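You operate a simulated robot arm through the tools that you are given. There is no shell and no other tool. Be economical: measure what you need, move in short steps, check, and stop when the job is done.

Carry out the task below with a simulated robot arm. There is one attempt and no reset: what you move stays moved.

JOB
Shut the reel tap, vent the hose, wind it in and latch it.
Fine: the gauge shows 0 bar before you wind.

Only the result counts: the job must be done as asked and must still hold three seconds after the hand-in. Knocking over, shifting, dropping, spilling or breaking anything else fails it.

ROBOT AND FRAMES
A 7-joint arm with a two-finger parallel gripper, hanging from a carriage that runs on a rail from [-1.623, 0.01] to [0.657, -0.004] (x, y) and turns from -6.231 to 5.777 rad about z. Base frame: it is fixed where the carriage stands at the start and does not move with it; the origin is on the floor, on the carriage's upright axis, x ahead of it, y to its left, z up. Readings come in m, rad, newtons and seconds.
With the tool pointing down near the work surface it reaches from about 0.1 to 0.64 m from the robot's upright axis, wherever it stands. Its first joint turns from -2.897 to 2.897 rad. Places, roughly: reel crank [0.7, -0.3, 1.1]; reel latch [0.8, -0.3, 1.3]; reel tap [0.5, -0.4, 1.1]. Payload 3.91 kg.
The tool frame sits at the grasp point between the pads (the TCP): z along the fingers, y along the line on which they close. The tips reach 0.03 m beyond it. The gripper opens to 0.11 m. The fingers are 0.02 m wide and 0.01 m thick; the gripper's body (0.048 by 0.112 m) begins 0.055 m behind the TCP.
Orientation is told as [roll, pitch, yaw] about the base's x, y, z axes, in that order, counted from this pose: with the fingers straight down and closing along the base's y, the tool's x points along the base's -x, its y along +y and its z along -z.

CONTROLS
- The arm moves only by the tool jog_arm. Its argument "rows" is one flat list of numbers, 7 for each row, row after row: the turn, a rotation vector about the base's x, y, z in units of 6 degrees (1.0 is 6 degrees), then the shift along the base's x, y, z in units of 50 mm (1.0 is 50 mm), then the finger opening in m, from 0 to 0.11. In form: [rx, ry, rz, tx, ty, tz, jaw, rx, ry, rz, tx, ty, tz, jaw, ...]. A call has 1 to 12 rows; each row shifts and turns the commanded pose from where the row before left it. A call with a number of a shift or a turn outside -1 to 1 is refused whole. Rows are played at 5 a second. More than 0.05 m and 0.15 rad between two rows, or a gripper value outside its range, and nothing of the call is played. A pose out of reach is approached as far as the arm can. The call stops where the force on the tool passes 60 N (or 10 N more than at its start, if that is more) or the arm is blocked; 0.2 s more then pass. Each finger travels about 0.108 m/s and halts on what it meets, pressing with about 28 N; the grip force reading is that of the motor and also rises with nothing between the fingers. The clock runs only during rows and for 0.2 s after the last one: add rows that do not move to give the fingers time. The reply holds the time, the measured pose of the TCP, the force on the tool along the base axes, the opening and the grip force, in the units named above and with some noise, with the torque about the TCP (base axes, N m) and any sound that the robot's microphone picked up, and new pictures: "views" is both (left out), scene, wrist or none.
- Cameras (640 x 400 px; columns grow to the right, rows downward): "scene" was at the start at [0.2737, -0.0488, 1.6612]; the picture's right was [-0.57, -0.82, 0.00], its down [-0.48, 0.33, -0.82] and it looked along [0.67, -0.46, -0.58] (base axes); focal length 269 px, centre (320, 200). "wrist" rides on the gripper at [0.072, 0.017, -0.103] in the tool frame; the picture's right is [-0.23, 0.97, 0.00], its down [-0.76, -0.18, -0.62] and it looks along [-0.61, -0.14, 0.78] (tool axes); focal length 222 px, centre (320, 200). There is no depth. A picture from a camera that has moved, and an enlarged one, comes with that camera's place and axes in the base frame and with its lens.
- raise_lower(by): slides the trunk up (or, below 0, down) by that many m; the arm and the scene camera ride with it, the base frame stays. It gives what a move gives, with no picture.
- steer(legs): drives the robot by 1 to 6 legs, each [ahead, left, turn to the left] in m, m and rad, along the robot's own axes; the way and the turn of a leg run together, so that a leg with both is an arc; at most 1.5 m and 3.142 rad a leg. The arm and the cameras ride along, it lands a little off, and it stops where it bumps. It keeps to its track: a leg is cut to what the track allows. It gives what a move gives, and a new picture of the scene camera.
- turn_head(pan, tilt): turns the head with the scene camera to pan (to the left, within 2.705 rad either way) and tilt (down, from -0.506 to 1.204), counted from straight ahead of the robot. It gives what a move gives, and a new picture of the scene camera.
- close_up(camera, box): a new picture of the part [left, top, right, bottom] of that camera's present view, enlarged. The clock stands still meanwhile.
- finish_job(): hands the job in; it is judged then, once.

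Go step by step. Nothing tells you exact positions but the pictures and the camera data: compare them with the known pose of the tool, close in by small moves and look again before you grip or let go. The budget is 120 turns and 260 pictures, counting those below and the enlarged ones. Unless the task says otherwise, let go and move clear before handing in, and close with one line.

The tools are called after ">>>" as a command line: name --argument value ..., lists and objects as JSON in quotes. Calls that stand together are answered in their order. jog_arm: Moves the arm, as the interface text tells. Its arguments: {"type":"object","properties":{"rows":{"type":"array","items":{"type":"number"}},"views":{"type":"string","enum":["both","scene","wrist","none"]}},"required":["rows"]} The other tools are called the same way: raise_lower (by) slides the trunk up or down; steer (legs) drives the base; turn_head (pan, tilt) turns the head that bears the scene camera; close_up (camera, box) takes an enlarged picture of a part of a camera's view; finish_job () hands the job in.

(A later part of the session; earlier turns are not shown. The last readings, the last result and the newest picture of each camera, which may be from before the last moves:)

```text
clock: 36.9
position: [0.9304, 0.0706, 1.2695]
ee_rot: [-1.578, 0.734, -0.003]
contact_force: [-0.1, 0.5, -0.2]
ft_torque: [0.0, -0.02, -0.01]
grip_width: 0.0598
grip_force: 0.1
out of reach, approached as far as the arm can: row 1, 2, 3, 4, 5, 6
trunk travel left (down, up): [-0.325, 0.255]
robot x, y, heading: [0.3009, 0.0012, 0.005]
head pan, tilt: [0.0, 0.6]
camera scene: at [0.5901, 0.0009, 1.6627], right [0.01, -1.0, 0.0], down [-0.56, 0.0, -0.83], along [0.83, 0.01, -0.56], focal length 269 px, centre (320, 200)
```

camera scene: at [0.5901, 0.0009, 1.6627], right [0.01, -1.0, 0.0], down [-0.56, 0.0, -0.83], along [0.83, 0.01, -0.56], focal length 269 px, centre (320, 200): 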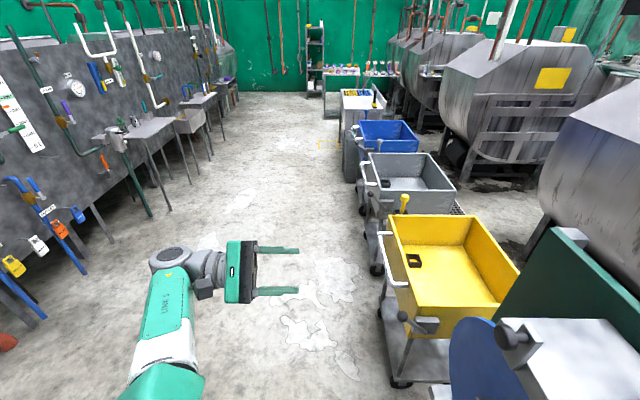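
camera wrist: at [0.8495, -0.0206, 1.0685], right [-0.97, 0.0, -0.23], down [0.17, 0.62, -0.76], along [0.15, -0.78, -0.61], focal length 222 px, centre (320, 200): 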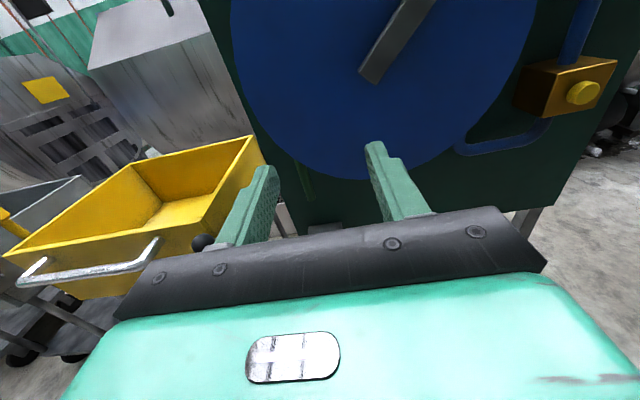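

The wrist bend looks to be at its limit. I'll turn the tool to point more ahead, retract, and see whether the arm refolds.

>>> jog_arm --rows '[0, 0, 1, 0, 0, 0, 0.06, 0, 0, 1, 0, 0, 0, 0.06, 0, 0, 1, 0, 0, 0, 0.06, 0, 0, 1, 0, 0, 0, 0.06, 0, 0, 1, 0, 0, 0, 0.06, 0, 0, 1, 0, 0, 0, 0.06, 0, 0, 1, 0, 0, 0, 0.06, 0, 0, 1, 0, 0, 0, 0.06, 0, 0, 0, -0.5, 0, 0.5, 0.06, 0, 0, 0, -0.5, 0, 0.5, 0.06, 0, 0, 0, -0.5, 0, 0.5, 0.06, 0, 0, 0, -0.5, 0, 0.5, 0.06]' --views "scene"

```text
clock: 39.5
position: [1.0685, 0.1851, 1.3134]
ee_rot: [-1.577, 0.735, 0.836]
contact_force: [-0.1, -0.3, 0.2]
ft_torque: [-0.07, -0.03, 0.01]
grip_width: 0.0602
grip_force: 0.1
out of reach, approached as far as the arm can: row 1, 2, 3, 4, 5, 6, 7, 8, 9, 10, 11, 12
trunk travel left (down, up): [-0.325, 0.255]
robot x, y, heading: [0.2975, -0.0012, 0.005]
head pan, tilt: [0.0, 0.6]
camera scene: at [0.59, 0.0009, 1.6627], right [0.01, -1.0, 0.0], down [-0.56, 0.0, -0.83], along [0.83, 0.01, -0.56], focal length 269 px, centre (320, 200)
```

scene: 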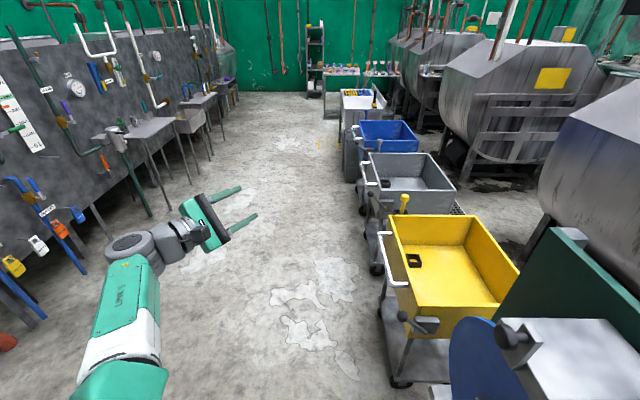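

>>> jog_arm --rows '[0.67, 0.74, 0, 0, 0, 0, 0.06, 0.67, 0.74, 0, 0, 0, 0, 0.06, 0.67, 0.74, 0, 0, 0, 0, 0.06, 0.67, 0.74, 0, 0, 0, 0, 0.06, 0.67, 0.74, 0, 0, 0, 0, 0.06, 0.67, 0.74, 0, 0, 0, 0, 0.06, 0.67, 0.74, 0, 0, 0, 0, 0.06, 0.67, 0.74, 0, 0, 0, 0, 0.06, 0.67, 0.74, 0, 0, 0, 0, 0.06, 0.67, 0.74, 0, 0, 0, 0, 0.06, 0.67, 0.74, 0, 0, 0, 0, 0.06, 0.67, 0.74, 0, 0, 0, 0, 0.06]' --views "scene"

```text
clock: 42.1
position: [1.0097, 0.1678, 1.3035]
ee_rot: [-0.245, 0.208, 1.545]
contact_force: [-0.8, 0.5, 0.1]
ft_torque: [-0.01, -0.03, 0.0]
grip_width: 0.06
grip_force: 0.1
out of reach, approached as far as the arm can: row 6, 7, 8, 9, 10, 11, 12
trunk travel left (down, up): [-0.325, 0.255]
robot x, y, heading: [0.3004, -0.0046, 0.005]
head pan, tilt: [0.0, 0.6]
camera scene: at [0.59, 0.001, 1.6627], right [0.01, -1.0, 0.0], down [-0.56, 0.0, -0.83], along [0.82, 0.01, -0.56], focal length 269 px, centre (320, 200)
```

scene: 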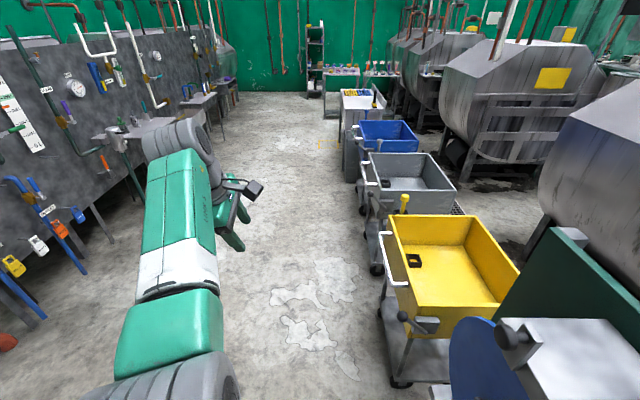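

The elbow has come up. I'll continue toward the starting posture: tool down, neutral yaw, retracted.

>>> jog_arm --rows '[0.3, 0.3, -0.8, -0.3, -0.35, 0.3, 0.06, 0.3, 0.3, -0.8, -0.3, -0.35, 0.3, 0.06, 0.3, 0.3, -0.8, -0.3, -0.35, 0.3, 0.06, 0, 0, -1, -0.3, -0.35, 0.3, 0.06, 0, 0, -1, -0.3, -0.35, 0.3, 0.06, 0, 0, -1, -0.3, -0.35, 0.3, 0.06, 0, 0, -1, -0.3, -0.35, 0.3, 0.06, 0, 0, -1, -0.3, -0.35, 0.3, 0.06, 0, 0, -1, -0.3, -0.35, 0.3, 0.06, 0, 0, -1, -0.3, -0.35, 0.3, 0.06]' --views "scene"

```text
clock: 44.3
position: [0.8616, -0.0072, 1.454]
ee_rot: [-0.137, 0.128, 0.576]
contact_force: [0.5, 0.6, -1.1]
ft_torque: [0.01, 0.02, -0.03]
grip_width: 0.06
grip_force: 0.0
trunk travel left (down, up): [-0.325, 0.255]
robot x, y, heading: [0.3022, -0.0042, 0.007]
head pan, tilt: [0.0, 0.6]
camera scene: at [0.59, 0.0011, 1.6627], right [0.01, -1.0, 0.0], down [-0.56, 0.0, -0.83], along [0.83, 0.01, -0.56], focal length 269 px, centre (320, 200)
```

scene: 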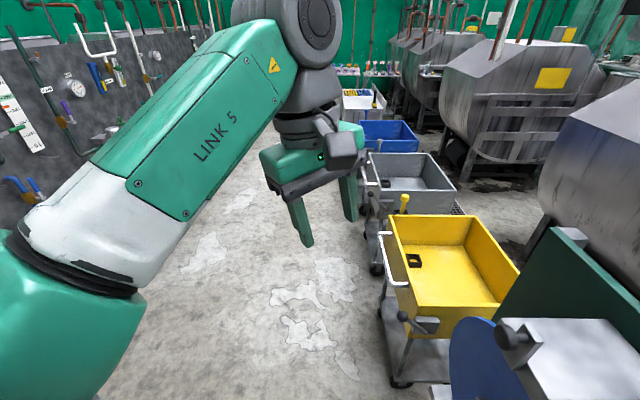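

The arm is free again. I'll lower the trunk by 0.18 m so the crank sits at a comfortable height, move a little ahead, and restore the horizontal posture.

>>> raise_lower --by -0.18

>>> steer --legs '[[0.08, 0, 0]]'

>>> jog_arm --rows '[0, 0, -1, -0.2, 0, 0, 0.06, 0, 0, -1, -0.2, 0, 0, 0.06, 0, 0, -1, -0.2, 0, 0, 0.06, 0, 0, -1, -0.2, 0, 0, 0.06, 0, 0, -1, -0.2, 0, 0, 0.06, 0, 0, -0.5, -0.2, 0, 0, 0.06, 0, -0.61, 0, 0, 0, 0, 0.06, 0, -0.61, 0, 0, 0, 0, 0.06, -0.7, 0, 0, 0, 0.2, -0.2, 0.06, -1, 0, 0, 0, 0.2, -0.2, 0.06, -1, 0, 0, 0, 0.2, -0.2, 0.06, -1, 0, 0, 0, 0.2, -0.2, 0.06]' --views "none"

>>> jog_arm --rows '[-1, 0, 0, -0.05, 0.1, -0.2, 0.06, -1, 0, 0, -0.05, 0, -0.2, 0.06, -1, 0, 0, -0.05, 0, -0.2, 0.06, -1, 0, 0, -0.05, 0, -0.2, 0.06, -1, 0, 0, -0.05, 0, -0.2, 0.06, -1, 0, 0, -0.05, 0, -0.2, 0.06, -1, 0, 0, -0.05, 0, -0.2, 0.06, -1, 0, 0, -0.05, 0, -0.2, 0.06, -1, 0, 0, -0.05, 0, 0, 0.06, -1, 0, 0, -0.05, 0, 0, 0.06]' --views "scene"

```text
clock: 46.3
position: [0.862, -0.0066, 1.2737]
ee_rot: [-0.14, 0.129, 0.575]
contact_force: [0.2, 0.2, -0.2]
ft_torque: [0.0, -0.01, -0.01]
grip_width: 0.0601
grip_force: 0.0
trunk travel left (down, up): [-0.145, 0.435]
robot x, y, heading: [0.3007, -0.001, 0.009]
head pan, tilt: [0.0, 0.6]
```

```text
clock: 47.4
position: [0.9441, -0.0109, 1.2746]
ee_rot: [-0.138, 0.128, 0.574]
contact_force: [0.8, 0.1, 0.5]
ft_torque: [0.0, 0.0, -0.02]
grip_width: 0.0601
grip_force: 0.0
trunk travel left (down, up): [-0.145, 0.435]
robot x, y, heading: [0.3824, 0.0001, 0.002]
head pan, tilt: [0.0, 0.6]
camera scene: at [0.6722, -0.0004, 1.4828], right [0.0, -1.0, 0.0], down [-0.56, 0.0, -0.83], along [0.83, 0.0, -0.56], focal length 269 px, centre (320, 200)
```

scene: 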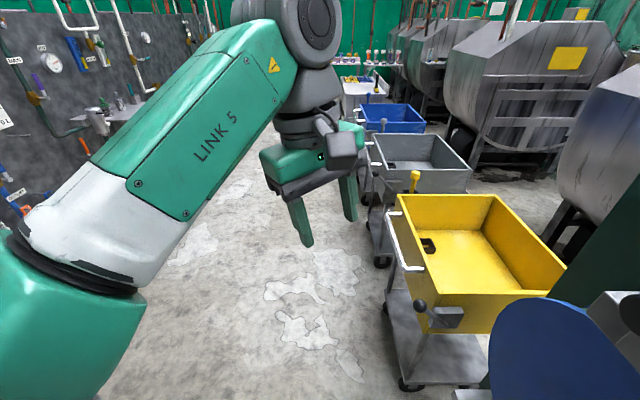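

```text
clock: 50.0
position: [0.8837, 0.0319, 1.233]
ee_rot: [-0.527, 0.0, -0.002]
contact_force: [-0.1, -0.5, -0.6]
ft_torque: [-0.03, 0.06, 0.04]
grip_width: 0.0599
grip_force: 0.0
trunk travel left (down, up): [-0.145, 0.435]
robot x, y, heading: [0.3808, -0.0011, 0.001]
head pan, tilt: [0.0, 0.6]
```

```text
clock: 52.2
position: [0.8576, 0.0347, 1.1525]
ee_rot: [-1.575, -0.002, -0.002]
contact_force: [0.5, -0.1, -0.1]
ft_torque: [0.0, -0.01, -0.03]
grip_width: 0.0601
grip_force: 0.0
trunk travel left (down, up): [-0.145, 0.435]
robot x, y, heading: [0.382, -0.006, 0.001]
head pan, tilt: [0.0, 0.6]
camera scene: at [0.672, -0.0004, 1.4827], right [0.0, -1.0, 0.0], down [-0.56, 0.0, -0.83], along [0.83, 0.0, -0.56], focal length 269 px, centre (320, 200)
```

scene: 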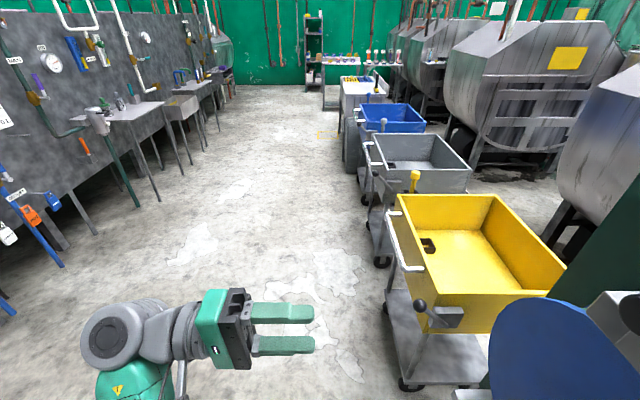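

The posture is good now, with the fingers closing vertically, which also suits the handle. I'll approach it and look.

>>> jog_arm --rows '[0, 0, 0, -0.53, -0.54, -0.25, 0.08, 0, 0, 0, -0.53, -0.54, -0.25, 0.08, 0, 0, 0, -0.53, -0.54, -0.25, 0.08, 0, 0, 0, -0.53, -0.54, -0.25, 0.08, 0, 0, 0, -0.53, -0.54, -0.25, 0.08, 0, 0, 0, 0, 0, 0, 0.08]' --views "wrist"

>>> turn_head --pan -1.3 --tilt 0.75

```text
clock: 53.6
position: [0.7289, -0.0947, 1.0915]
ee_rot: [-1.573, -0.003, -0.002]
contact_force: [0.3, 0.1, 0.2]
ft_torque: [0.01, -0.03, -0.04]
grip_width: 0.08
grip_force: 0.1
trunk travel left (down, up): [-0.145, 0.435]
robot x, y, heading: [0.3859, -0.0005, 0.003]
head pan, tilt: [0.0, 0.6]
camera wrist: at [0.6552, 0.008, 1.072], right [0.23, 0.0, -0.97], down [0.76, 0.62, 0.18], along [0.61, -0.78, 0.14], focal length 222 px, centre (320, 200)
```

wrist: 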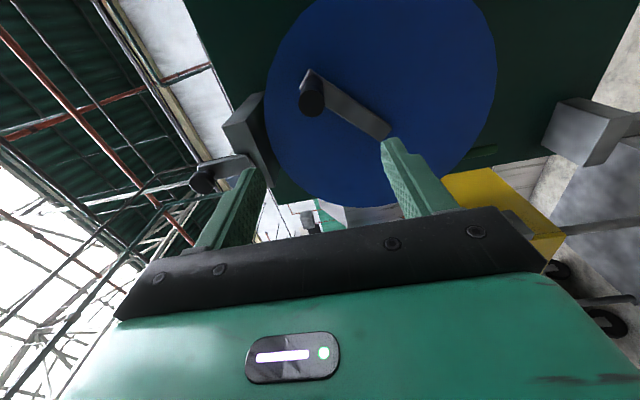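

```text
clock: 55.0
position: [0.7287, -0.0942, 1.0908]
ee_rot: [-1.572, -0.002, -0.002]
contact_force: [0.3, 0.3, -0.4]
ft_torque: [0.0, -0.01, 0.02]
grip_width: 0.08
grip_force: 0.1
trunk travel left (down, up): [-0.145, 0.435]
robot x, y, heading: [0.3811, -0.003, 0.005]
head pan, tilt: [-1.3, 0.75]
camera scene: at [0.6061, -0.0805, 1.4698], right [-0.96, -0.27, 0.0], down [-0.18, 0.66, -0.73], along [0.2, -0.7, -0.68], focal length 269 px, centre (320, 200)
```

scene: 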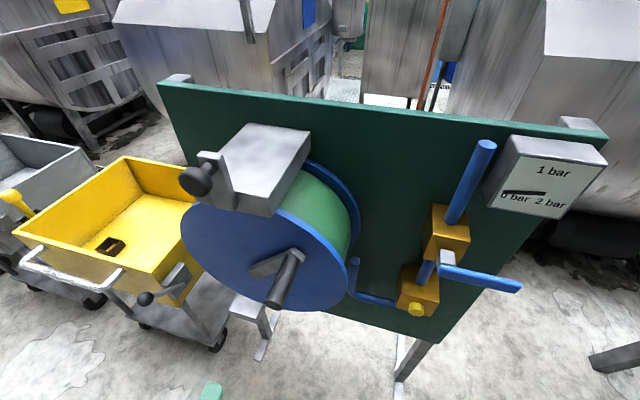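

Refined estimate: handle at (0.716, 1.096) in x-z, hub at about (0.803, 1.015), radius about 0.12. I'll move in around the handle and close.

>>> jog_arm --rows '[0, 0, 0, -0.06, -0.85, 0.02, 0.08, 0, 0, 0, -0.06, -0.85, 0.02, 0.08, 0, 0, 0, -0.06, -0.85, 0.02, 0.08, 0, 0, 0, -0.06, -0.85, 0.02, 0.08, 0, 0, 0, 0, 0, 0, 0.08]'

>>> close_up --camera "scene" --box '[180, 200, 380, 350]'

```text
clock: 56.2
position: [0.7121, -0.2681, 1.0939]
ee_rot: [-1.573, -0.002, -0.001]
contact_force: [0.5, -0.6, 0.0]
ft_torque: [-0.02, 0.0, -0.03]
grip_width: 0.0801
grip_force: 0.1
trunk travel left (down, up): [-0.145, 0.435]
robot x, y, heading: [0.3839, -0.0053, 0.007]
head pan, tilt: [-1.3, 0.75]
camera scene: at [0.6061, -0.0806, 1.4698], right [-0.96, -0.27, 0.0], down [-0.18, 0.66, -0.73], along [0.2, -0.7, -0.68], focal length 269 px, centre (320, 200)
camera wrist: at [0.6401, -0.1654, 1.0754], right [0.23, 0.0, -0.97], down [0.76, 0.62, 0.18], along [0.61, -0.78, 0.14], focal length 222 px, centre (320, 200)
```

scene: 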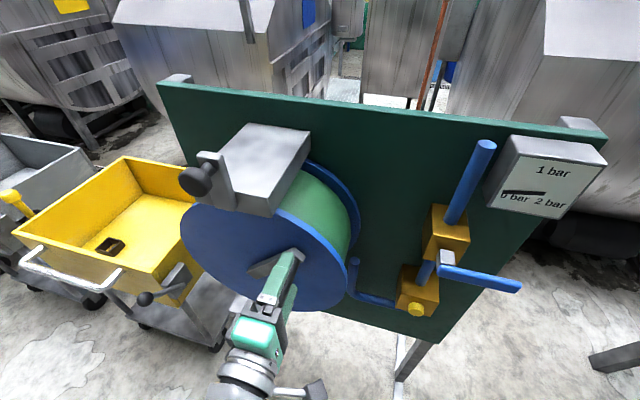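
wrist: 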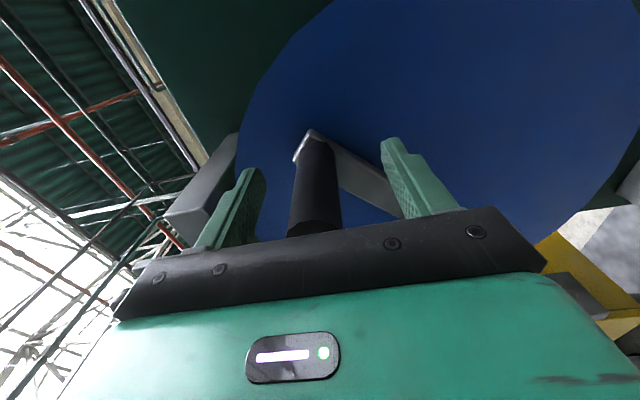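

```text
2.67 times, centred on (280, 275) of scene
camera zoom: at [0.6061, -0.0806, 1.4698], right [-0.96, -0.27, 0.0], down [-0.18, 0.66, -0.73], along [0.2, -0.7, -0.68], focal length 716 px, centre (427, 0)
```

zoom: 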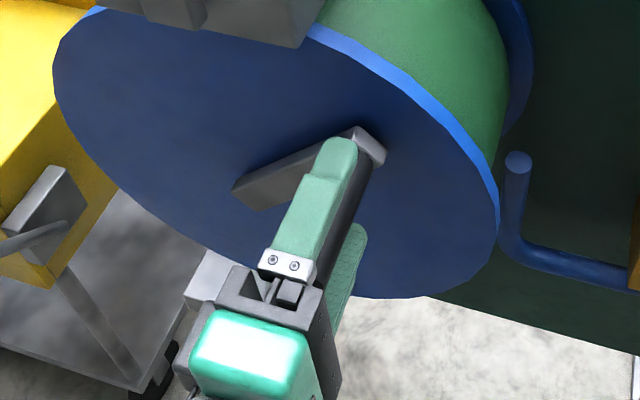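

>>> jog_arm --rows '[0, 0, 0, 0, 0, 0, 0.0, 0, 0, 0, 0, 0, 0, 0, 0, 0, 0, 0, 0, 0, 0, 0, 0, 0, 0, 0, 0, 0]' --views "none"

```text
clock: 57.2
position: [0.712, -0.268, 1.0937]
ee_rot: [-1.572, -0.002, -0.001]
contact_force: [-10.5, 0.2, 15.3]
ft_torque: [1.94, -0.36, 0.03]
grip_width: 0.0277
grip_force: 44.4
trunk travel left (down, up): [-0.145, 0.435]
robot x, y, heading: [0.3843, 0.0006, 0.005]
head pan, tilt: [-1.3, 0.75]
```

Gripped; the handle is 28 mm thick. I'll test clockwise as seen from the front, which takes the handle toward -x and down.

>>> jog_arm --rows '[0, 0, 0, -0.13, 0, -0.15, 0, 0, 0, 0, -0.12, 0, -0.16, 0, 0, 0, 0, 0, 0, 0, 0]' --views "scene"

```text
clock: 58.0
position: [0.7014, -0.269, 1.078]
ee_rot: [-1.57, 0.001, 0.0]
contact_force: [-13.0, 7.9, 5.8]
ft_torque: [0.37, 0.13, 0.32]
grip_width: 0.0278
grip_force: 45.1
trunk travel left (down, up): [-0.145, 0.435]
robot x, y, heading: [0.3806, -0.0028, 0.007]
head pan, tilt: [-1.3, 0.75]
camera scene: at [0.605, -0.0798, 1.4693], right [-0.96, -0.27, 0.0], down [-0.19, 0.66, -0.73], along [0.2, -0.7, -0.68], focal length 269 px, centre (320, 200)
```

scene: 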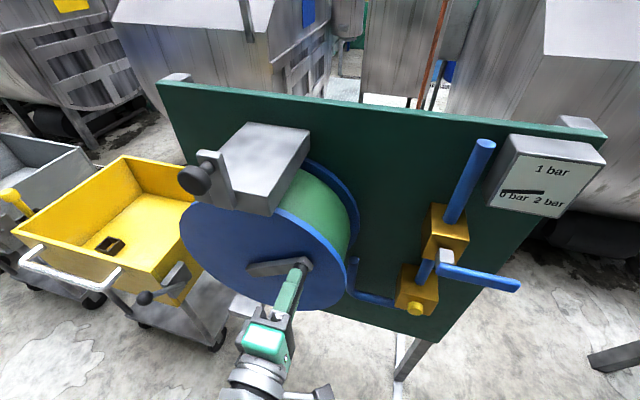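

It turns easily. I'll continue a quarter turn and use the positions to refine the circle.

>>> jog_arm --rows '[0, 0, 0, -0.26, 0, -0.57, 0, 0, 0, 0, -0.1, 0, -0.618, 0, 0, 0, 0, 0, 0, 0, 0]' --views "none"

>>> jog_arm --rows '[0, 0, 0, 0.06, 0, -0.624, 0, 0, 0, 0, 0.218, 0, -0.586, 0, 0, 0, 0, 0.364, 0, -0.51, 0, 0, 0, 0, 0, 0, 0, 0]' --views "scene"

```text
clock: 58.9
position: [0.6848, -0.2684, 1.0195]
ee_rot: [-1.572, -0.003, 0.004]
contact_force: [6.8, 8.4, -3.8]
ft_torque: [-0.83, 0.13, 1.3]
grip_width: 0.0279
grip_force: 44.5
trunk travel left (down, up): [-0.145, 0.435]
robot x, y, heading: [0.3791, 0.002, 0.006]
head pan, tilt: [-1.3, 0.75]
```

```text
clock: 59.9
position: [0.7174, -0.2706, 0.9345]
ee_rot: [-1.572, -0.004, -0.004]
contact_force: [5.2, -3.0, 4.6]
ft_torque: [1.36, -0.23, -1.09]
grip_width: 0.0281
grip_force: 45.0
trunk travel left (down, up): [-0.145, 0.435]
robot x, y, heading: [0.3824, -0.0031, 0.003]
head pan, tilt: [-1.3, 0.75]
camera scene: at [0.6069, -0.0809, 1.4701], right [-0.96, -0.27, 0.0], down [-0.18, 0.66, -0.73], along [0.2, -0.7, -0.68], focal length 269 px, centre (320, 200)
```

scene: 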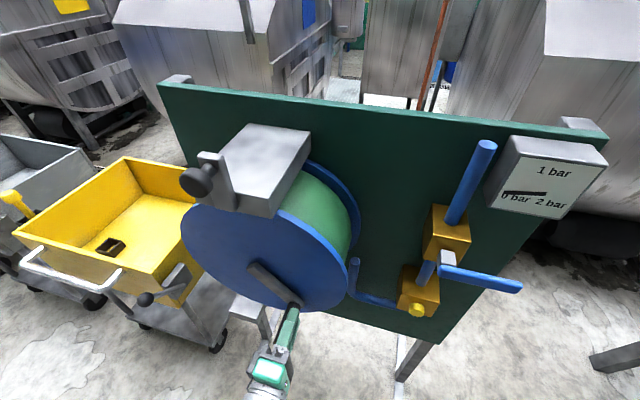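

The fitted circle has centre (0.806, 1.017) and radius 0.121. I'll continue in 18° steps.

>>> jog_arm --rows '[0, 0, 0, 0.596, 0, -0.466, 0, 0, 0, 0, 0.712, 0, -0.26, 0, 0, 0, 0, 0.756, 0, -0.026, 0, 0, 0, 0, 0.728, 0, 0.208, 0, 0, 0, 0, 0.628, 0, 0.424, 0, 0, 0, 0, 0, 0, 0, 0]' --views "none"

>>> jog_arm --rows '[0, 0, 0, 0.466, 0, 0.596, 0, 0, 0, 0, 0.26, 0, 0.712, 0, 0, 0, 0, 0.026, 0, 0.756, 0, 0, 0, 0, 0, 0, 0, 0]' --views "scene"

```text
clock: 60.5
position: [0.7705, -0.27, 0.9051]
ee_rot: [-1.584, -0.01, -0.024]
contact_force: [-29.9, 4.3, 3.7]
ft_torque: [0.14, -0.17, 1.12]
grip_width: 0.0
grip_force: 37.9
trunk travel left (down, up): [-0.145, 0.435]
robot x, y, heading: [0.3821, -0.0028, -0.002]
head pan, tilt: [-1.3, 0.75]
stopped in row 3: the force on the tool passed its limit at 110 N (the readings are from after the stop); the commanded pose is now the measured one
```

```text
clock: 60.9
position: [0.7707, -0.2717, 0.9121]
ee_rot: [-1.574, 0.013, -0.043]
contact_force: [-52.0, 20.9, -8.2]
ft_torque: [-0.23, 0.3, 2.15]
grip_width: 0.0
grip_force: 37.6
trunk travel left (down, up): [-0.145, 0.435]
robot x, y, heading: [0.3805, -0.0027, 0.005]
head pan, tilt: [-1.3, 0.75]
stopped in row 1: the force on the tool passed its limit at 89 N (the readings are from after the stop); the commanded pose is now the measured one
camera scene: at [0.5976, -0.0788, 1.4676], right [-0.96, -0.27, 0.01], down [-0.19, 0.66, -0.73], along [0.19, -0.7, -0.69], focal length 269 px, centre (320, 200)
```

scene: 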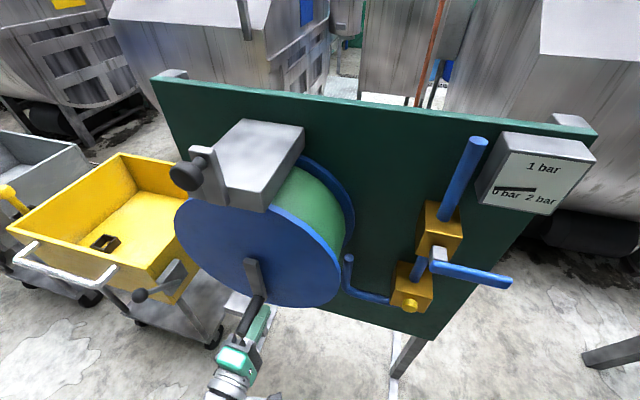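

The grip slipped off the handle and the crank seems to resist here. I'll back off a bit and look.

>>> jog_arm --rows '[0, 0, 0, -0.5, 0, 0, 0, 0, 0, 0, 0, 0, 0, 0]' --views "both"

>>> close_up --camera "scene" --box '[160, 100, 380, 350]'

```text
clock: 61.5
position: [0.7634, -0.2748, 0.9185]
ee_rot: [-1.574, -0.002, -0.03]
contact_force: [-0.2, 0.0, 0.2]
ft_torque: [0.0, -0.01, -0.02]
grip_width: 0.0
grip_force: 37.5
trunk travel left (down, up): [-0.145, 0.435]
robot x, y, heading: [0.3818, 0.0003, 0.004]
head pan, tilt: [-1.3, 0.75]
camera scene: at [0.6059, -0.0809, 1.47], right [-0.96, -0.27, 0.0], down [-0.18, 0.66, -0.73], along [0.2, -0.7, -0.68], focal length 269 px, centre (320, 200)
camera wrist: at [0.6934, -0.1698, 0.9001], right [0.23, -0.01, -0.97], down [0.78, 0.6, 0.18], along [0.58, -0.8, 0.15], focal length 222 px, centre (320, 200)
```

scene: 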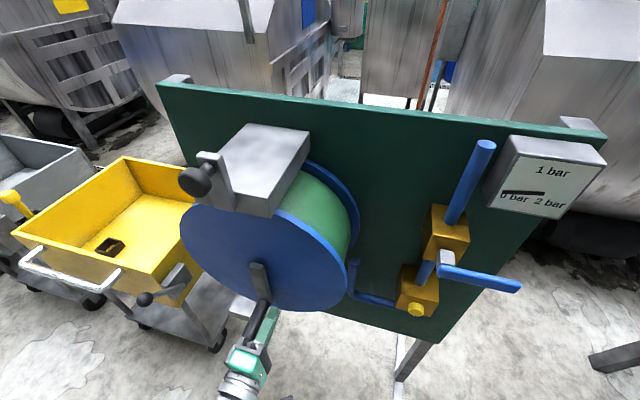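
wrist: 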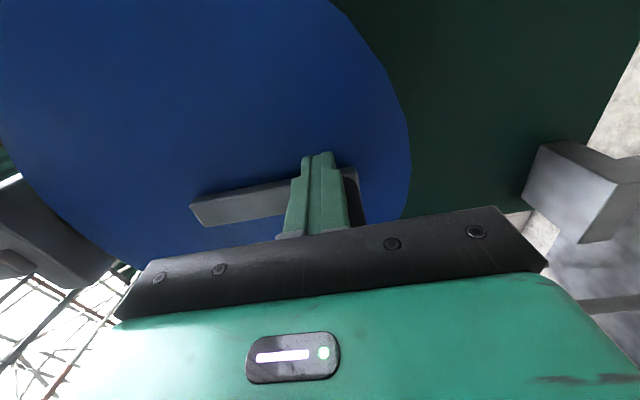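

```text
1.60 times, centred on (270, 225) of scene
camera zoom: at [0.6059, -0.0809, 1.47], right [-0.96, -0.27, 0.0], down [-0.18, 0.66, -0.73], along [0.2, -0.7, -0.68], focal length 430 px, centre (400, 160)
```

zoom: 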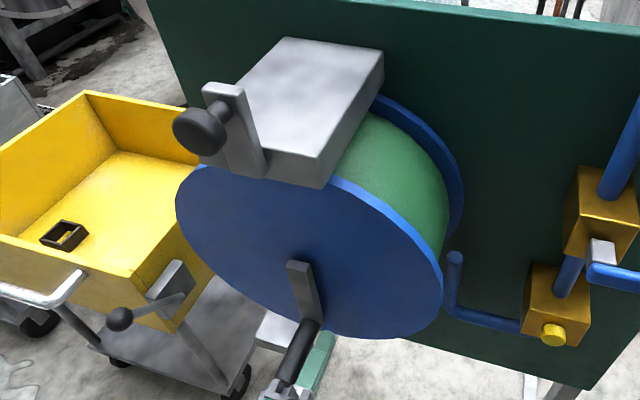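

>>> jog_arm --rows '[0, 0, 0, 0.1, 0, -0.1, 0, 0, 0, 0, 0.1, 0, -0.1, 0, 0, 0, 0, 0.1, 0, -0.1, 0, 0, 0, 0, 0.1, 0, 0, 0, 0, 0, 0, 0.1, 0, 0, 0, 0, 0, 0, 0, 0, 0, 0]' --views "wrist"

```text
clock: 62.5
position: [0.7688, -0.2749, 0.9039]
ee_rot: [-1.58, 0.0, -0.051]
contact_force: [-33.5, 13.0, 9.4]
ft_torque: [0.31, -0.39, 1.62]
grip_width: 0.0001
grip_force: 37.7
trunk travel left (down, up): [-0.145, 0.435]
robot x, y, heading: [0.3791, -0.0018, -0.001]
head pan, tilt: [-1.3, 0.75]
stopped in row 5: the force on the tool passed its limit at 65 N (the readings are from after the stop); the commanded pose is now the measured one
camera wrist: at [0.7014, -0.1684, 0.884], right [0.23, -0.02, -0.97], down [0.79, 0.59, 0.17], along [0.57, -0.81, 0.15], focal length 222 px, centre (320, 200)
```

wrist: 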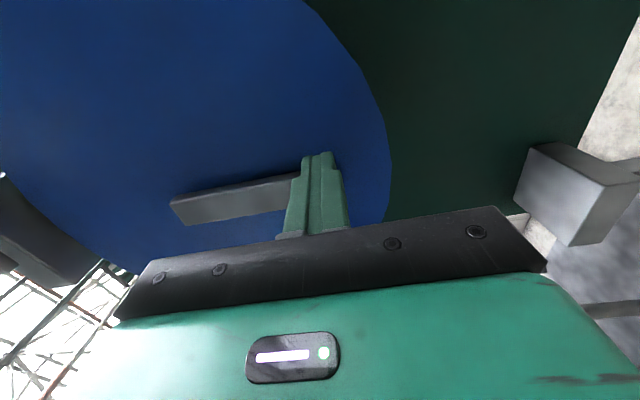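

This is a hard stop clockwise, about 125° from the start. To learn whether it's the wound-in end, I'll regrip the handle and test the other direction beyond the start angle.

>>> jog_arm --rows '[0, 0, 0.3, -0.3, 0.1, 0, 0.08, 0, 0, 0.2, 0, 0, 0, 0.08, 0, 0, 0, 0, 0, 0, 0.08, 0, 0, 0, 0.4, 0, -0.1, 0.08, 0, 0, 0, 0.4, 0, -0.05, 0.08, 0, 0, 0, 0, 0, 0, 0.08]' --views "both"

```text
clock: 64.0
position: [0.8048, -0.2697, 0.8978]
ee_rot: [-1.578, -0.004, 0.008]
contact_force: [-0.1, -0.5, 0.7]
ft_torque: [0.0, 0.0, 0.02]
grip_width: 0.0799
grip_force: 0.1
trunk travel left (down, up): [-0.145, 0.435]
robot x, y, heading: [0.3797, -0.0032, -0.003]
head pan, tilt: [-1.3, 0.75]
camera scene: at [0.6043, -0.081, 1.4698], right [-0.96, -0.27, 0.0], down [-0.18, 0.66, -0.73], along [0.2, -0.7, -0.68], focal length 269 px, centre (320, 200)
camera wrist: at [0.7299, -0.1684, 0.8784], right [0.23, -0.01, -0.97], down [0.76, 0.63, 0.18], along [0.61, -0.78, 0.15], focal length 222 px, centre (320, 200)
```

scene: 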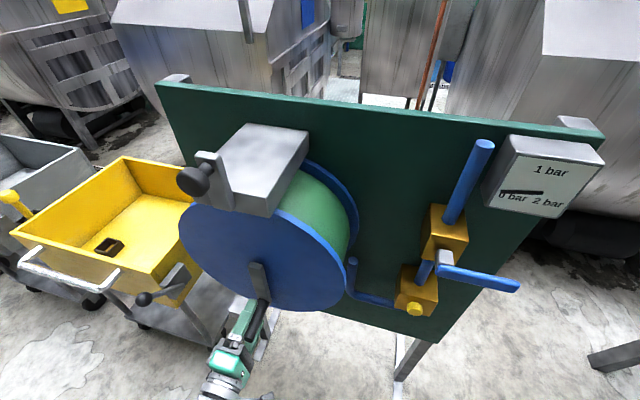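
wrist: 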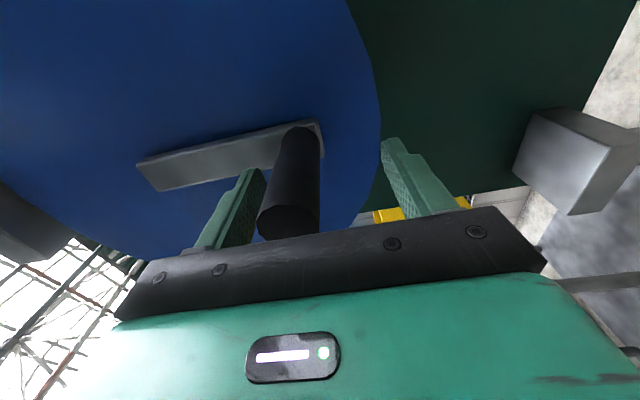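

>>> jog_arm --rows '[0, 0, 0, -0.3, 0, 0.06, 0.08, 0, 0, 0, 0, 0, 0, 0.0, 0, 0, 0, 0, 0, 0, 0, 0, 0, 0, 0, 0, 0, 0, 0, 0, 0, 0, 0, 0, 0]' --views "none"

>>> jog_arm --rows '[0, 0, 0, -0.42, 0, 0.1, 0, 0, 0, 0, -0.4, 0, 0.2, 0, 0, 0, 0, -0.31, 0, 0.22, 0, 0, 0, 0, -0.29, 0, 0.25, 0, 0, 0, 0, 0, 0, 0, 0]' --views "none"

```text
clock: 64.8
position: [0.7892, -0.2702, 0.9105]
ee_rot: [-1.591, -0.022, 0.005]
contact_force: [-9.2, 3.3, 31.3]
ft_torque: [1.94, -0.35, 0.62]
grip_width: 0.0289
grip_force: 28.3
trunk travel left (down, up): [-0.145, 0.435]
robot x, y, heading: [0.3806, -0.0055, -0.002]
head pan, tilt: [-1.3, 0.75]
stopped in row 4: the force on the tool passed its limit at 60 N (the readings are from after the stop); the commanded pose is now the measured one
```

```text
clock: 66.1
position: [0.7074, -0.2687, 0.9388]
ee_rot: [-1.574, 0.004, -0.009]
contact_force: [-19.0, 1.0, -27.5]
ft_torque: [1.31, 0.44, -0.94]
grip_width: 0.0255
grip_force: 44.7
trunk travel left (down, up): [-0.145, 0.435]
robot x, y, heading: [0.3812, -0.0012, -0.001]
head pan, tilt: [-1.3, 0.75]
stopped in row 5: the force on the tool passed its limit at 61 N (the readings are from after the stop); the commanded pose is now the measured one
```

>>> jog_arm --rows '[0, 0, 0, 0, 0, 0, 0]' --views "both"

>>> close_up --camera "scene" --box '[160, 150, 380, 400]'

```text
clock: 66.5
position: [0.7061, -0.2701, 0.938]
ee_rot: [-1.575, 0.0, -0.011]
contact_force: [-26.7, -3.0, -36.0]
ft_torque: [1.62, 0.63, -0.83]
grip_width: 0.0254
grip_force: 44.8
trunk travel left (down, up): [-0.145, 0.435]
robot x, y, heading: [0.3784, -0.0017, 0.002]
head pan, tilt: [-1.3, 0.75]
camera scene: at [0.5992, -0.0806, 1.4684], right [-0.96, -0.27, 0.0], down [-0.19, 0.66, -0.73], along [0.19, -0.7, -0.68], focal length 269 px, centre (320, 200)
camera wrist: at [0.6339, -0.1662, 0.9195], right [0.23, -0.01, -0.97], down [0.77, 0.62, 0.17], along [0.6, -0.79, 0.15], focal length 222 px, centre (320, 200)
```

scene: 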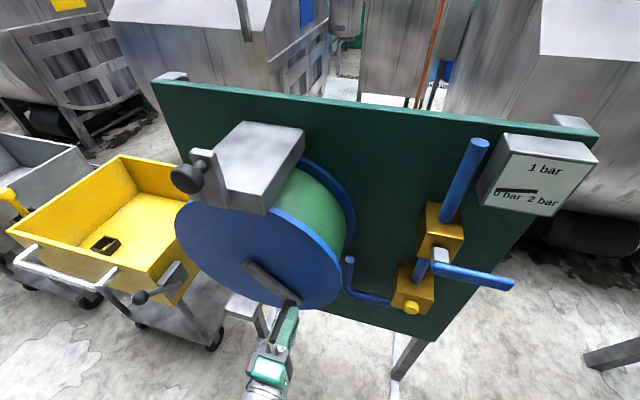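
wrist: 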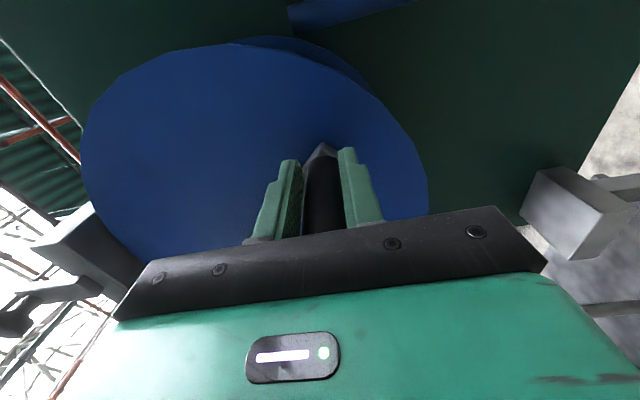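

```text
1.60 times, centred on (270, 275) of scene
camera zoom: at [0.5992, -0.0806, 1.4684], right [-0.96, -0.27, 0.0], down [-0.19, 0.66, -0.73], along [0.19, -0.7, -0.68], focal length 430 px, centre (400, 80)
```

zoom: 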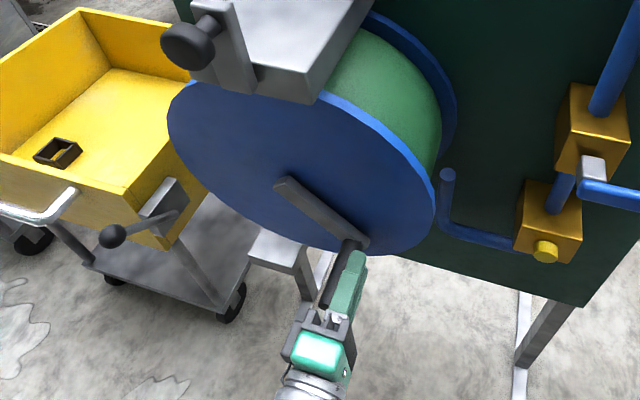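

The crank came back freely to about 222°. With the jaws slightly open as a cage, I'll lift it back up and past the start angle to test that side.

>>> jog_arm --rows '[0, 0, 0, 0.1, 0, 0, 0.045, 0, 0, 0, 0, 0, 0, 0.045, 0, 0, 0, -0.2, 0, 0.314, 0.045, 0, 0, 0, -0.2, 0, 0.314, 0.045, 0, 0, 0, -0.1, 0, 0.364, 0.045, 0, 0, 0, -0.1, 0, 0.364, 0.045, 0, 0, 0, 0, 0, 0.38, 0.045, 0, 0, 0, 0.02, 0, 0.38, 0.045, 0, 0, 0, 0.13, 0, 0.35, 0.045, 0, 0, 0, 0.13, 0, 0.35, 0.045, 0, 0, 0, 0, 0, 0, 0.045]' --views "both"

```text
clock: 68.9
position: [0.703, -0.2697, 1.0832]
ee_rot: [-1.582, -0.009, -0.003]
contact_force: [-0.1, 1.0, -1.1]
ft_torque: [0.07, -0.01, -0.01]
grip_width: 0.0454
grip_force: 0.4
trunk travel left (down, up): [-0.145, 0.435]
robot x, y, heading: [0.3781, -0.0031, 0.002]
head pan, tilt: [-1.3, 0.75]
camera scene: at [0.6035, -0.0811, 1.4699], right [-0.96, -0.27, 0.0], down [-0.18, 0.66, -0.73], along [0.2, -0.7, -0.68], focal length 269 px, centre (320, 200)
camera wrist: at [0.6308, -0.1661, 1.0629], right [0.24, -0.01, -0.97], down [0.76, 0.62, 0.18], along [0.6, -0.78, 0.16], focal length 222 px, centre (320, 200)
```

scene: 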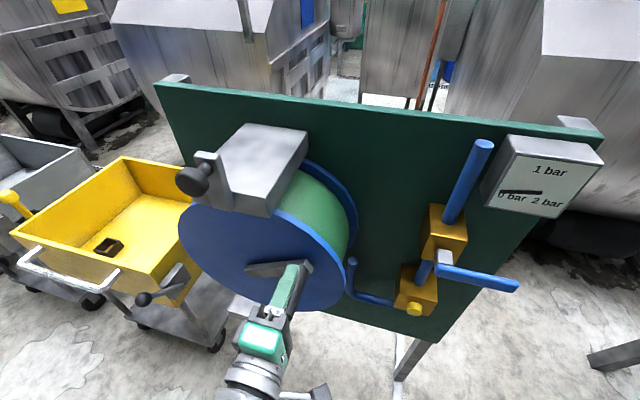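
wrist: 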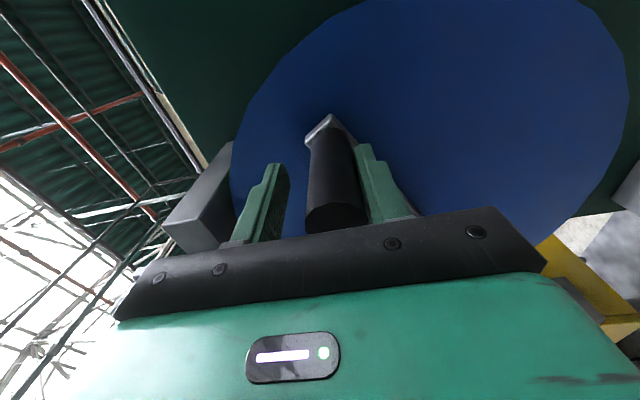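

>>> jog_arm --rows '[0, 0, 0, 0.15, 0, 0.3, 0.045, 0, 0, 0, 0.2, 0, 0.3, 0.045, 0, 0, 0, 0.25, 0, 0.25, 0.045, 0, 0, 0, 0.28, 0, 0.22, 0.045, 0, 0, 0, 0.3, 0, 0.2, 0.045, 0, 0, 0, 0, 0, 0, 0.045]' --views "both"

```text
clock: 70.3
position: [0.7632, -0.2701, 1.1471]
ee_rot: [-1.577, -0.004, -0.002]
contact_force: [11.3, -7.8, -42.2]
ft_torque: [0.7, -0.03, 0.03]
grip_width: 0.0658
grip_force: 21.1
trunk travel left (down, up): [-0.145, 0.435]
robot x, y, heading: [0.3779, -0.0028, 0.003]
head pan, tilt: [-1.3, 0.75]
camera scene: at [0.6034, -0.0809, 1.4694], right [-0.96, -0.27, 0.0], down [-0.18, 0.66, -0.73], along [0.2, -0.7, -0.68], focal length 269 px, centre (320, 200)
camera wrist: at [0.6909, -0.1669, 1.1269], right [0.23, -0.01, -0.97], down [0.76, 0.62, 0.18], along [0.6, -0.78, 0.15], focal length 222 px, centre (320, 200)
```

scene: 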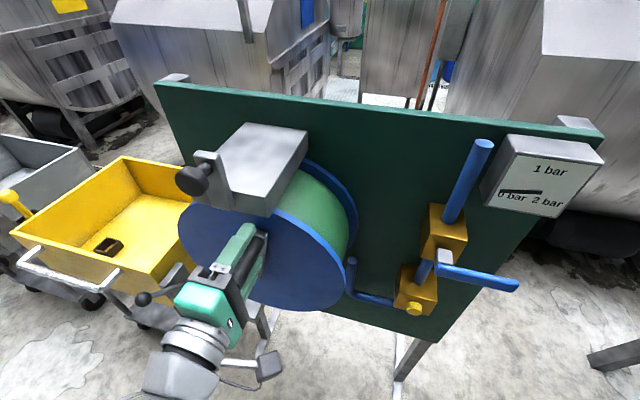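
wrist: 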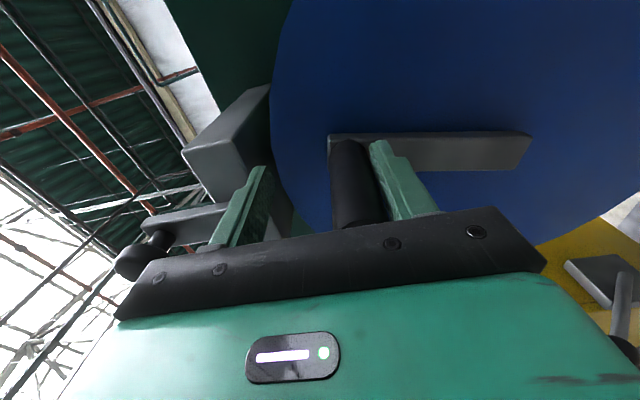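

It turns freely past the start in this direction too, so counter-clockwise has more travel. I'll grip the handle here and carry on counter-clockwise in gentle steps until I find a stop or hear a sign.

>>> jog_arm --rows '[0, 0, 0, -0.12, 0, -0.44, 0.06, 0, 0, 0, 0, 0, 0, 0.0, 0, 0, 0, 0, 0, 0, 0, 0, 0, 0, 0, 0, 0, 0]' --views "none"

>>> jog_arm --rows '[0, 0, 0, 0.582, 0, 0.15, 0, 0, 0, 0, 0.6, 0, -0.004, 0, 0, 0, 0, 0.578, 0, -0.16, 0, 0, 0, 0, 0, 0, 0, 0]' --views "both"

```text
clock: 71.3
position: [0.755, -0.2691, 1.1268]
ee_rot: [-1.581, -0.009, -0.004]
contact_force: [0.1, 0.1, 0.3]
ft_torque: [0.03, 0.02, -0.03]
grip_width: 0.0001
grip_force: 37.9
trunk travel left (down, up): [-0.145, 0.435]
robot x, y, heading: [0.3804, -0.0015, 0.0]
head pan, tilt: [-1.3, 0.75]
```

```text
clock: 72.3
position: [0.8438, -0.2698, 1.1234]
ee_rot: [-1.58, -0.009, -0.003]
contact_force: [-0.4, 0.6, -0.4]
ft_torque: [0.02, 0.01, -0.01]
grip_width: 0.0
grip_force: 38.3
trunk travel left (down, up): [-0.145, 0.435]
robot x, y, heading: [0.38, -0.0008, -0.003]
head pan, tilt: [-1.3, 0.75]
camera scene: at [0.6035, -0.0812, 1.4698], right [-0.96, -0.27, 0.0], down [-0.18, 0.66, -0.73], along [0.2, -0.7, -0.68], focal length 269 px, centre (320, 200)
camera wrist: at [0.7716, -0.167, 1.1035], right [0.23, -0.01, -0.97], down [0.76, 0.62, 0.18], along [0.6, -0.78, 0.15], focal length 222 px, centre (320, 200)
```

scene: 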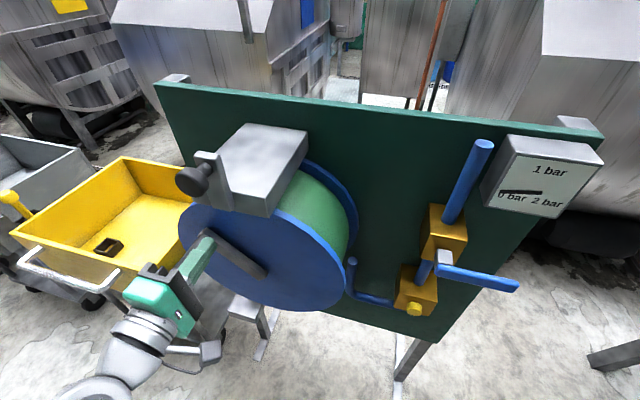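
wrist: 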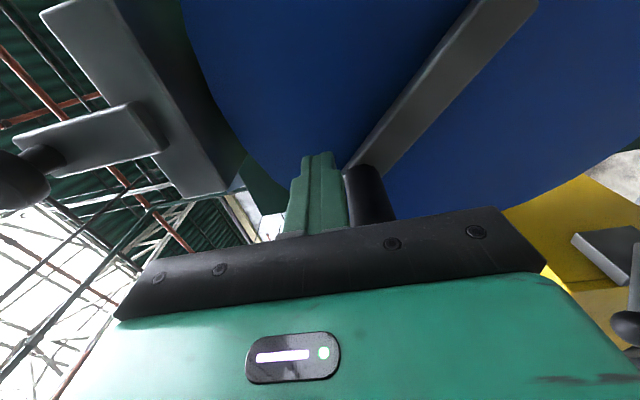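

The fingers closed beside the handle but pushed the crank onward anyway. It turns freely, now at about 48°. Pushing from behind with closed fingers works well, so I'll continue that way.

>>> jog_arm --rows '[0, 0, 0, 0.518, 0, -0.306, 0, 0, 0, 0, 0.42, 0, -0.428, 0, 0, 0, 0, 0.296, 0, -0.522, 0, 0, 0, 0, 0.15, 0, -0.582, 0, 0, 0, 0, -0.004, 0, -0.6, 0, 0, 0, 0, 0, 0, 0, 0]' --views "both"

```text
clock: 73.7
position: [0.9143, -0.2706, 1.0034]
ee_rot: [-1.58, -0.006, -0.002]
contact_force: [0.6, -0.3, -0.6]
ft_torque: [0.01, 0.02, -0.01]
grip_width: 0.0001
grip_force: 37.3
trunk travel left (down, up): [-0.145, 0.435]
robot x, y, heading: [0.3772, -0.0044, -0.0]
head pan, tilt: [-1.3, 0.75]
camera scene: at [0.6035, -0.0812, 1.4698], right [-0.96, -0.27, 0.0], down [-0.18, 0.66, -0.73], along [0.2, -0.7, -0.68], focal length 269 px, centre (320, 200)
camera wrist: at [0.8411, -0.1673, 0.9834], right [0.23, -0.01, -0.97], down [0.76, 0.62, 0.18], along [0.6, -0.78, 0.15], focal length 222 px, centre (320, 200)
```

scene: 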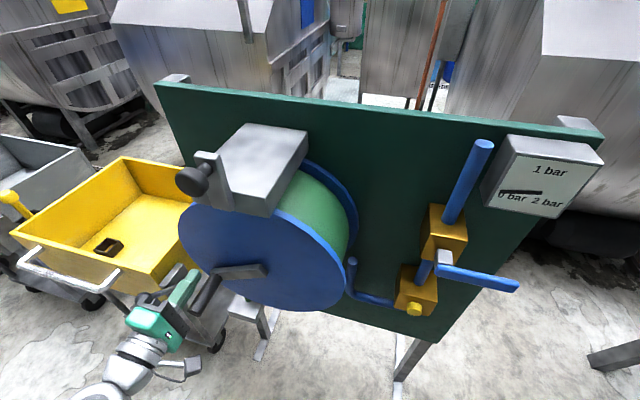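
wrist: 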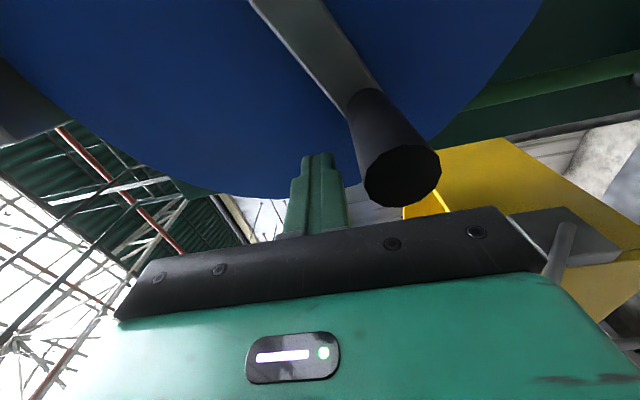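

Refined circle: centre (0.792, 1.017), radius 0.11. The handle is now at about -28°, and I'll continue toward the bottom.

>>> jog_arm --rows '[0, 0, 0, -0.25, 0, -0.42, 0, 0, 0, 0, -0.25, 0, -0.42, 0, 0, 0, 0, -0.36, 0, -0.46, 0, 0, 0, 0, -0.46, 0, -0.36, 0, 0, 0, 0, 0, 0, 0, 0]' --views "none"

>>> jog_arm --rows '[0, 0, 0, -0.54, 0, -0.22, 0, 0, 0, 0, -0.58, 0, -0.08, 0, 0, 0, 0, 0, 0, 0, 0]' --views "both"

```text
clock: 74.9
position: [0.8472, -0.2702, 0.9189]
ee_rot: [-1.581, -0.011, -0.005]
contact_force: [0.0, -0.8, -0.5]
ft_torque: [0.01, -0.02, -0.04]
grip_width: 0.0
grip_force: 38.3
trunk travel left (down, up): [-0.145, 0.435]
robot x, y, heading: [0.3812, -0.0039, 0.002]
head pan, tilt: [-1.3, 0.75]
```

```text
clock: 75.5
position: [0.8205, -0.2702, 0.9105]
ee_rot: [-1.579, -0.017, 0.027]
contact_force: [50.2, -17.4, -4.4]
ft_torque: [-0.19, -0.06, -1.57]
grip_width: 0.0
grip_force: 37.4
trunk travel left (down, up): [-0.145, 0.435]
robot x, y, heading: [0.3787, -0.0032, 0.002]
head pan, tilt: [-1.3, 0.75]
stopped in row 2: the force on the tool passed its limit at 83 N (the readings are from after the stop); the commanded pose is now the measured one
camera scene: at [0.6112, -0.0824, 1.4717], right [-0.96, -0.27, -0.01], down [-0.18, 0.66, -0.73], along [0.2, -0.71, -0.68], focal length 269 px, centre (320, 200)
camera wrist: at [0.7456, -0.1695, 0.89], right [0.24, 0.0, -0.97], down [0.74, 0.64, 0.18], along [0.62, -0.77, 0.16], focal length 222 px, centre (320, 200)
```

scene: 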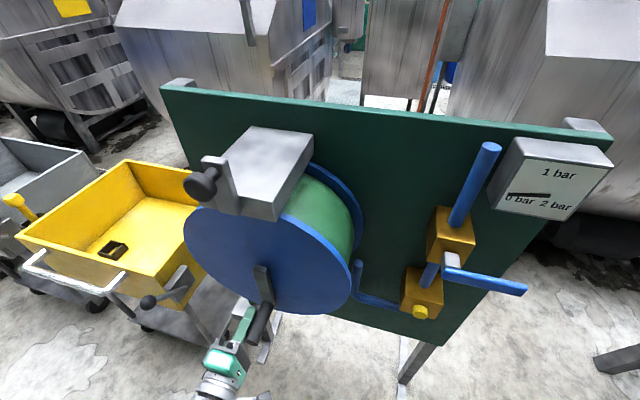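
wrist: 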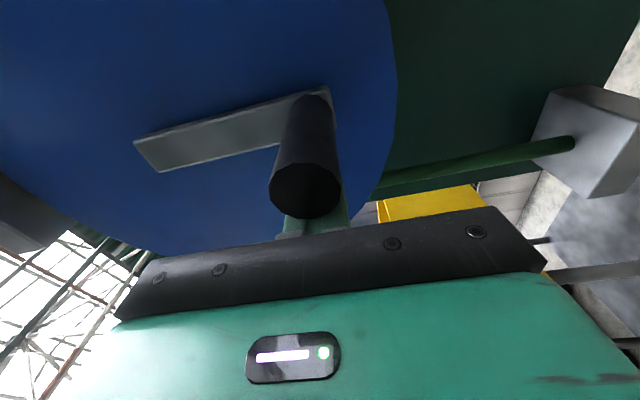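

The crank also stops at the bottom from this side, so it has about one turn of travel. A dark green hose now shows between the reel and a grey block that I didn't see at the clockwise stop. I'll look closer.

>>> close_up --camera "wrist" --box '[330, 70, 640, 260]'

>>> close_up --camera "scene" --box '[180, 220, 420, 400]'

```text
2.06 times, centred on (485, 165) of wrist
camera zoom: at [0.7456, -0.1695, 0.89], right [0.24, 0.0, -0.97], down [0.74, 0.64, 0.18], along [0.62, -0.77, 0.16], focal length 459 px, centre (-21, 272)
```

zoom: 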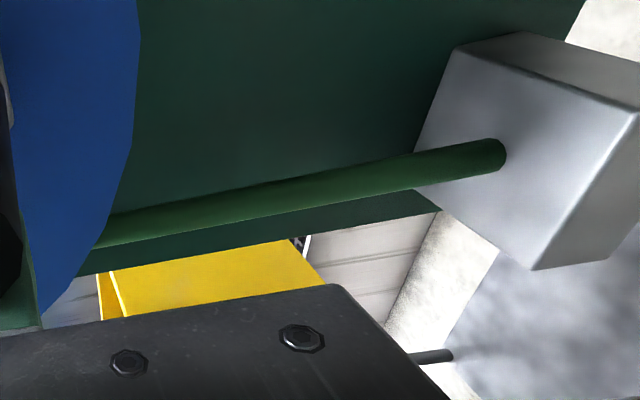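

```text
2.22 times, centred on (300, 310) of scene
camera zoom: at [0.6112, -0.0824, 1.4717], right [-0.96, -0.27, -0.01], down [-0.18, 0.66, -0.73], along [0.2, -0.71, -0.68], focal length 597 px, centre (364, -44)
```

zoom: 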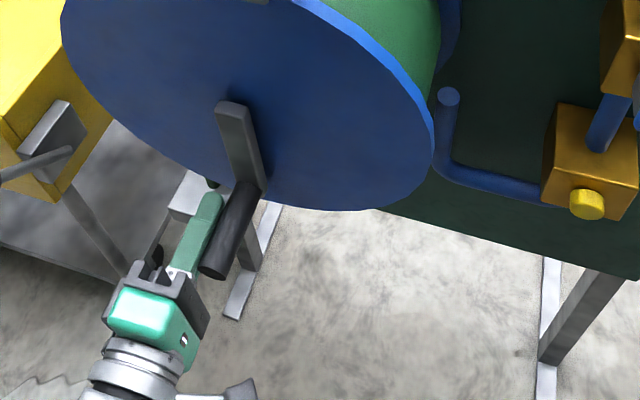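

The free hose tail hangs out further after turning counter-clockwise and wasn't visible at the clockwise stop. So clockwise winds the hose in, and its stop is the wound-in end. I'll move the fingers to the handle's other side to push clockwise.

>>> jog_arm --rows '[0, 0, -0.2, 0.15, 0, 0, 0, 0, 0, 0, 0, 0.9, 0, 0, 0, 0, 0, 0, 0.9, 0, 0, 0, 0, 0, -0.8, 0, 0, 0, 0, 0, 0, -0.8, 0, 0.06, 0, 0, 0, 0, 0, 0, 0, 0]' --views "wrist"

```text
clock: 76.9
position: [0.7371, -0.1772, 0.908]
ee_rot: [-1.578, -0.007, -0.008]
contact_force: [0.4, 1.0, -0.4]
ft_torque: [0.02, 0.0, -0.02]
grip_width: 0.0
grip_force: 37.9
trunk travel left (down, up): [-0.145, 0.435]
robot x, y, heading: [0.3848, -0.0015, -0.001]
head pan, tilt: [-1.3, 0.75]
camera wrist: at [0.6647, -0.0726, 0.8883], right [0.23, -0.01, -0.97], down [0.76, 0.62, 0.18], along [0.6, -0.78, 0.15], focal length 222 px, centre (320, 200)
```

wrist: 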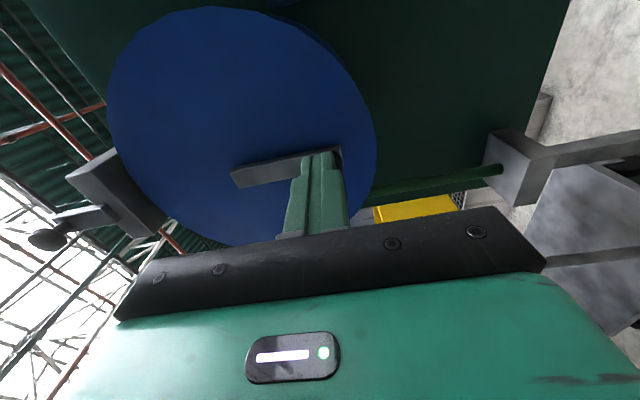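

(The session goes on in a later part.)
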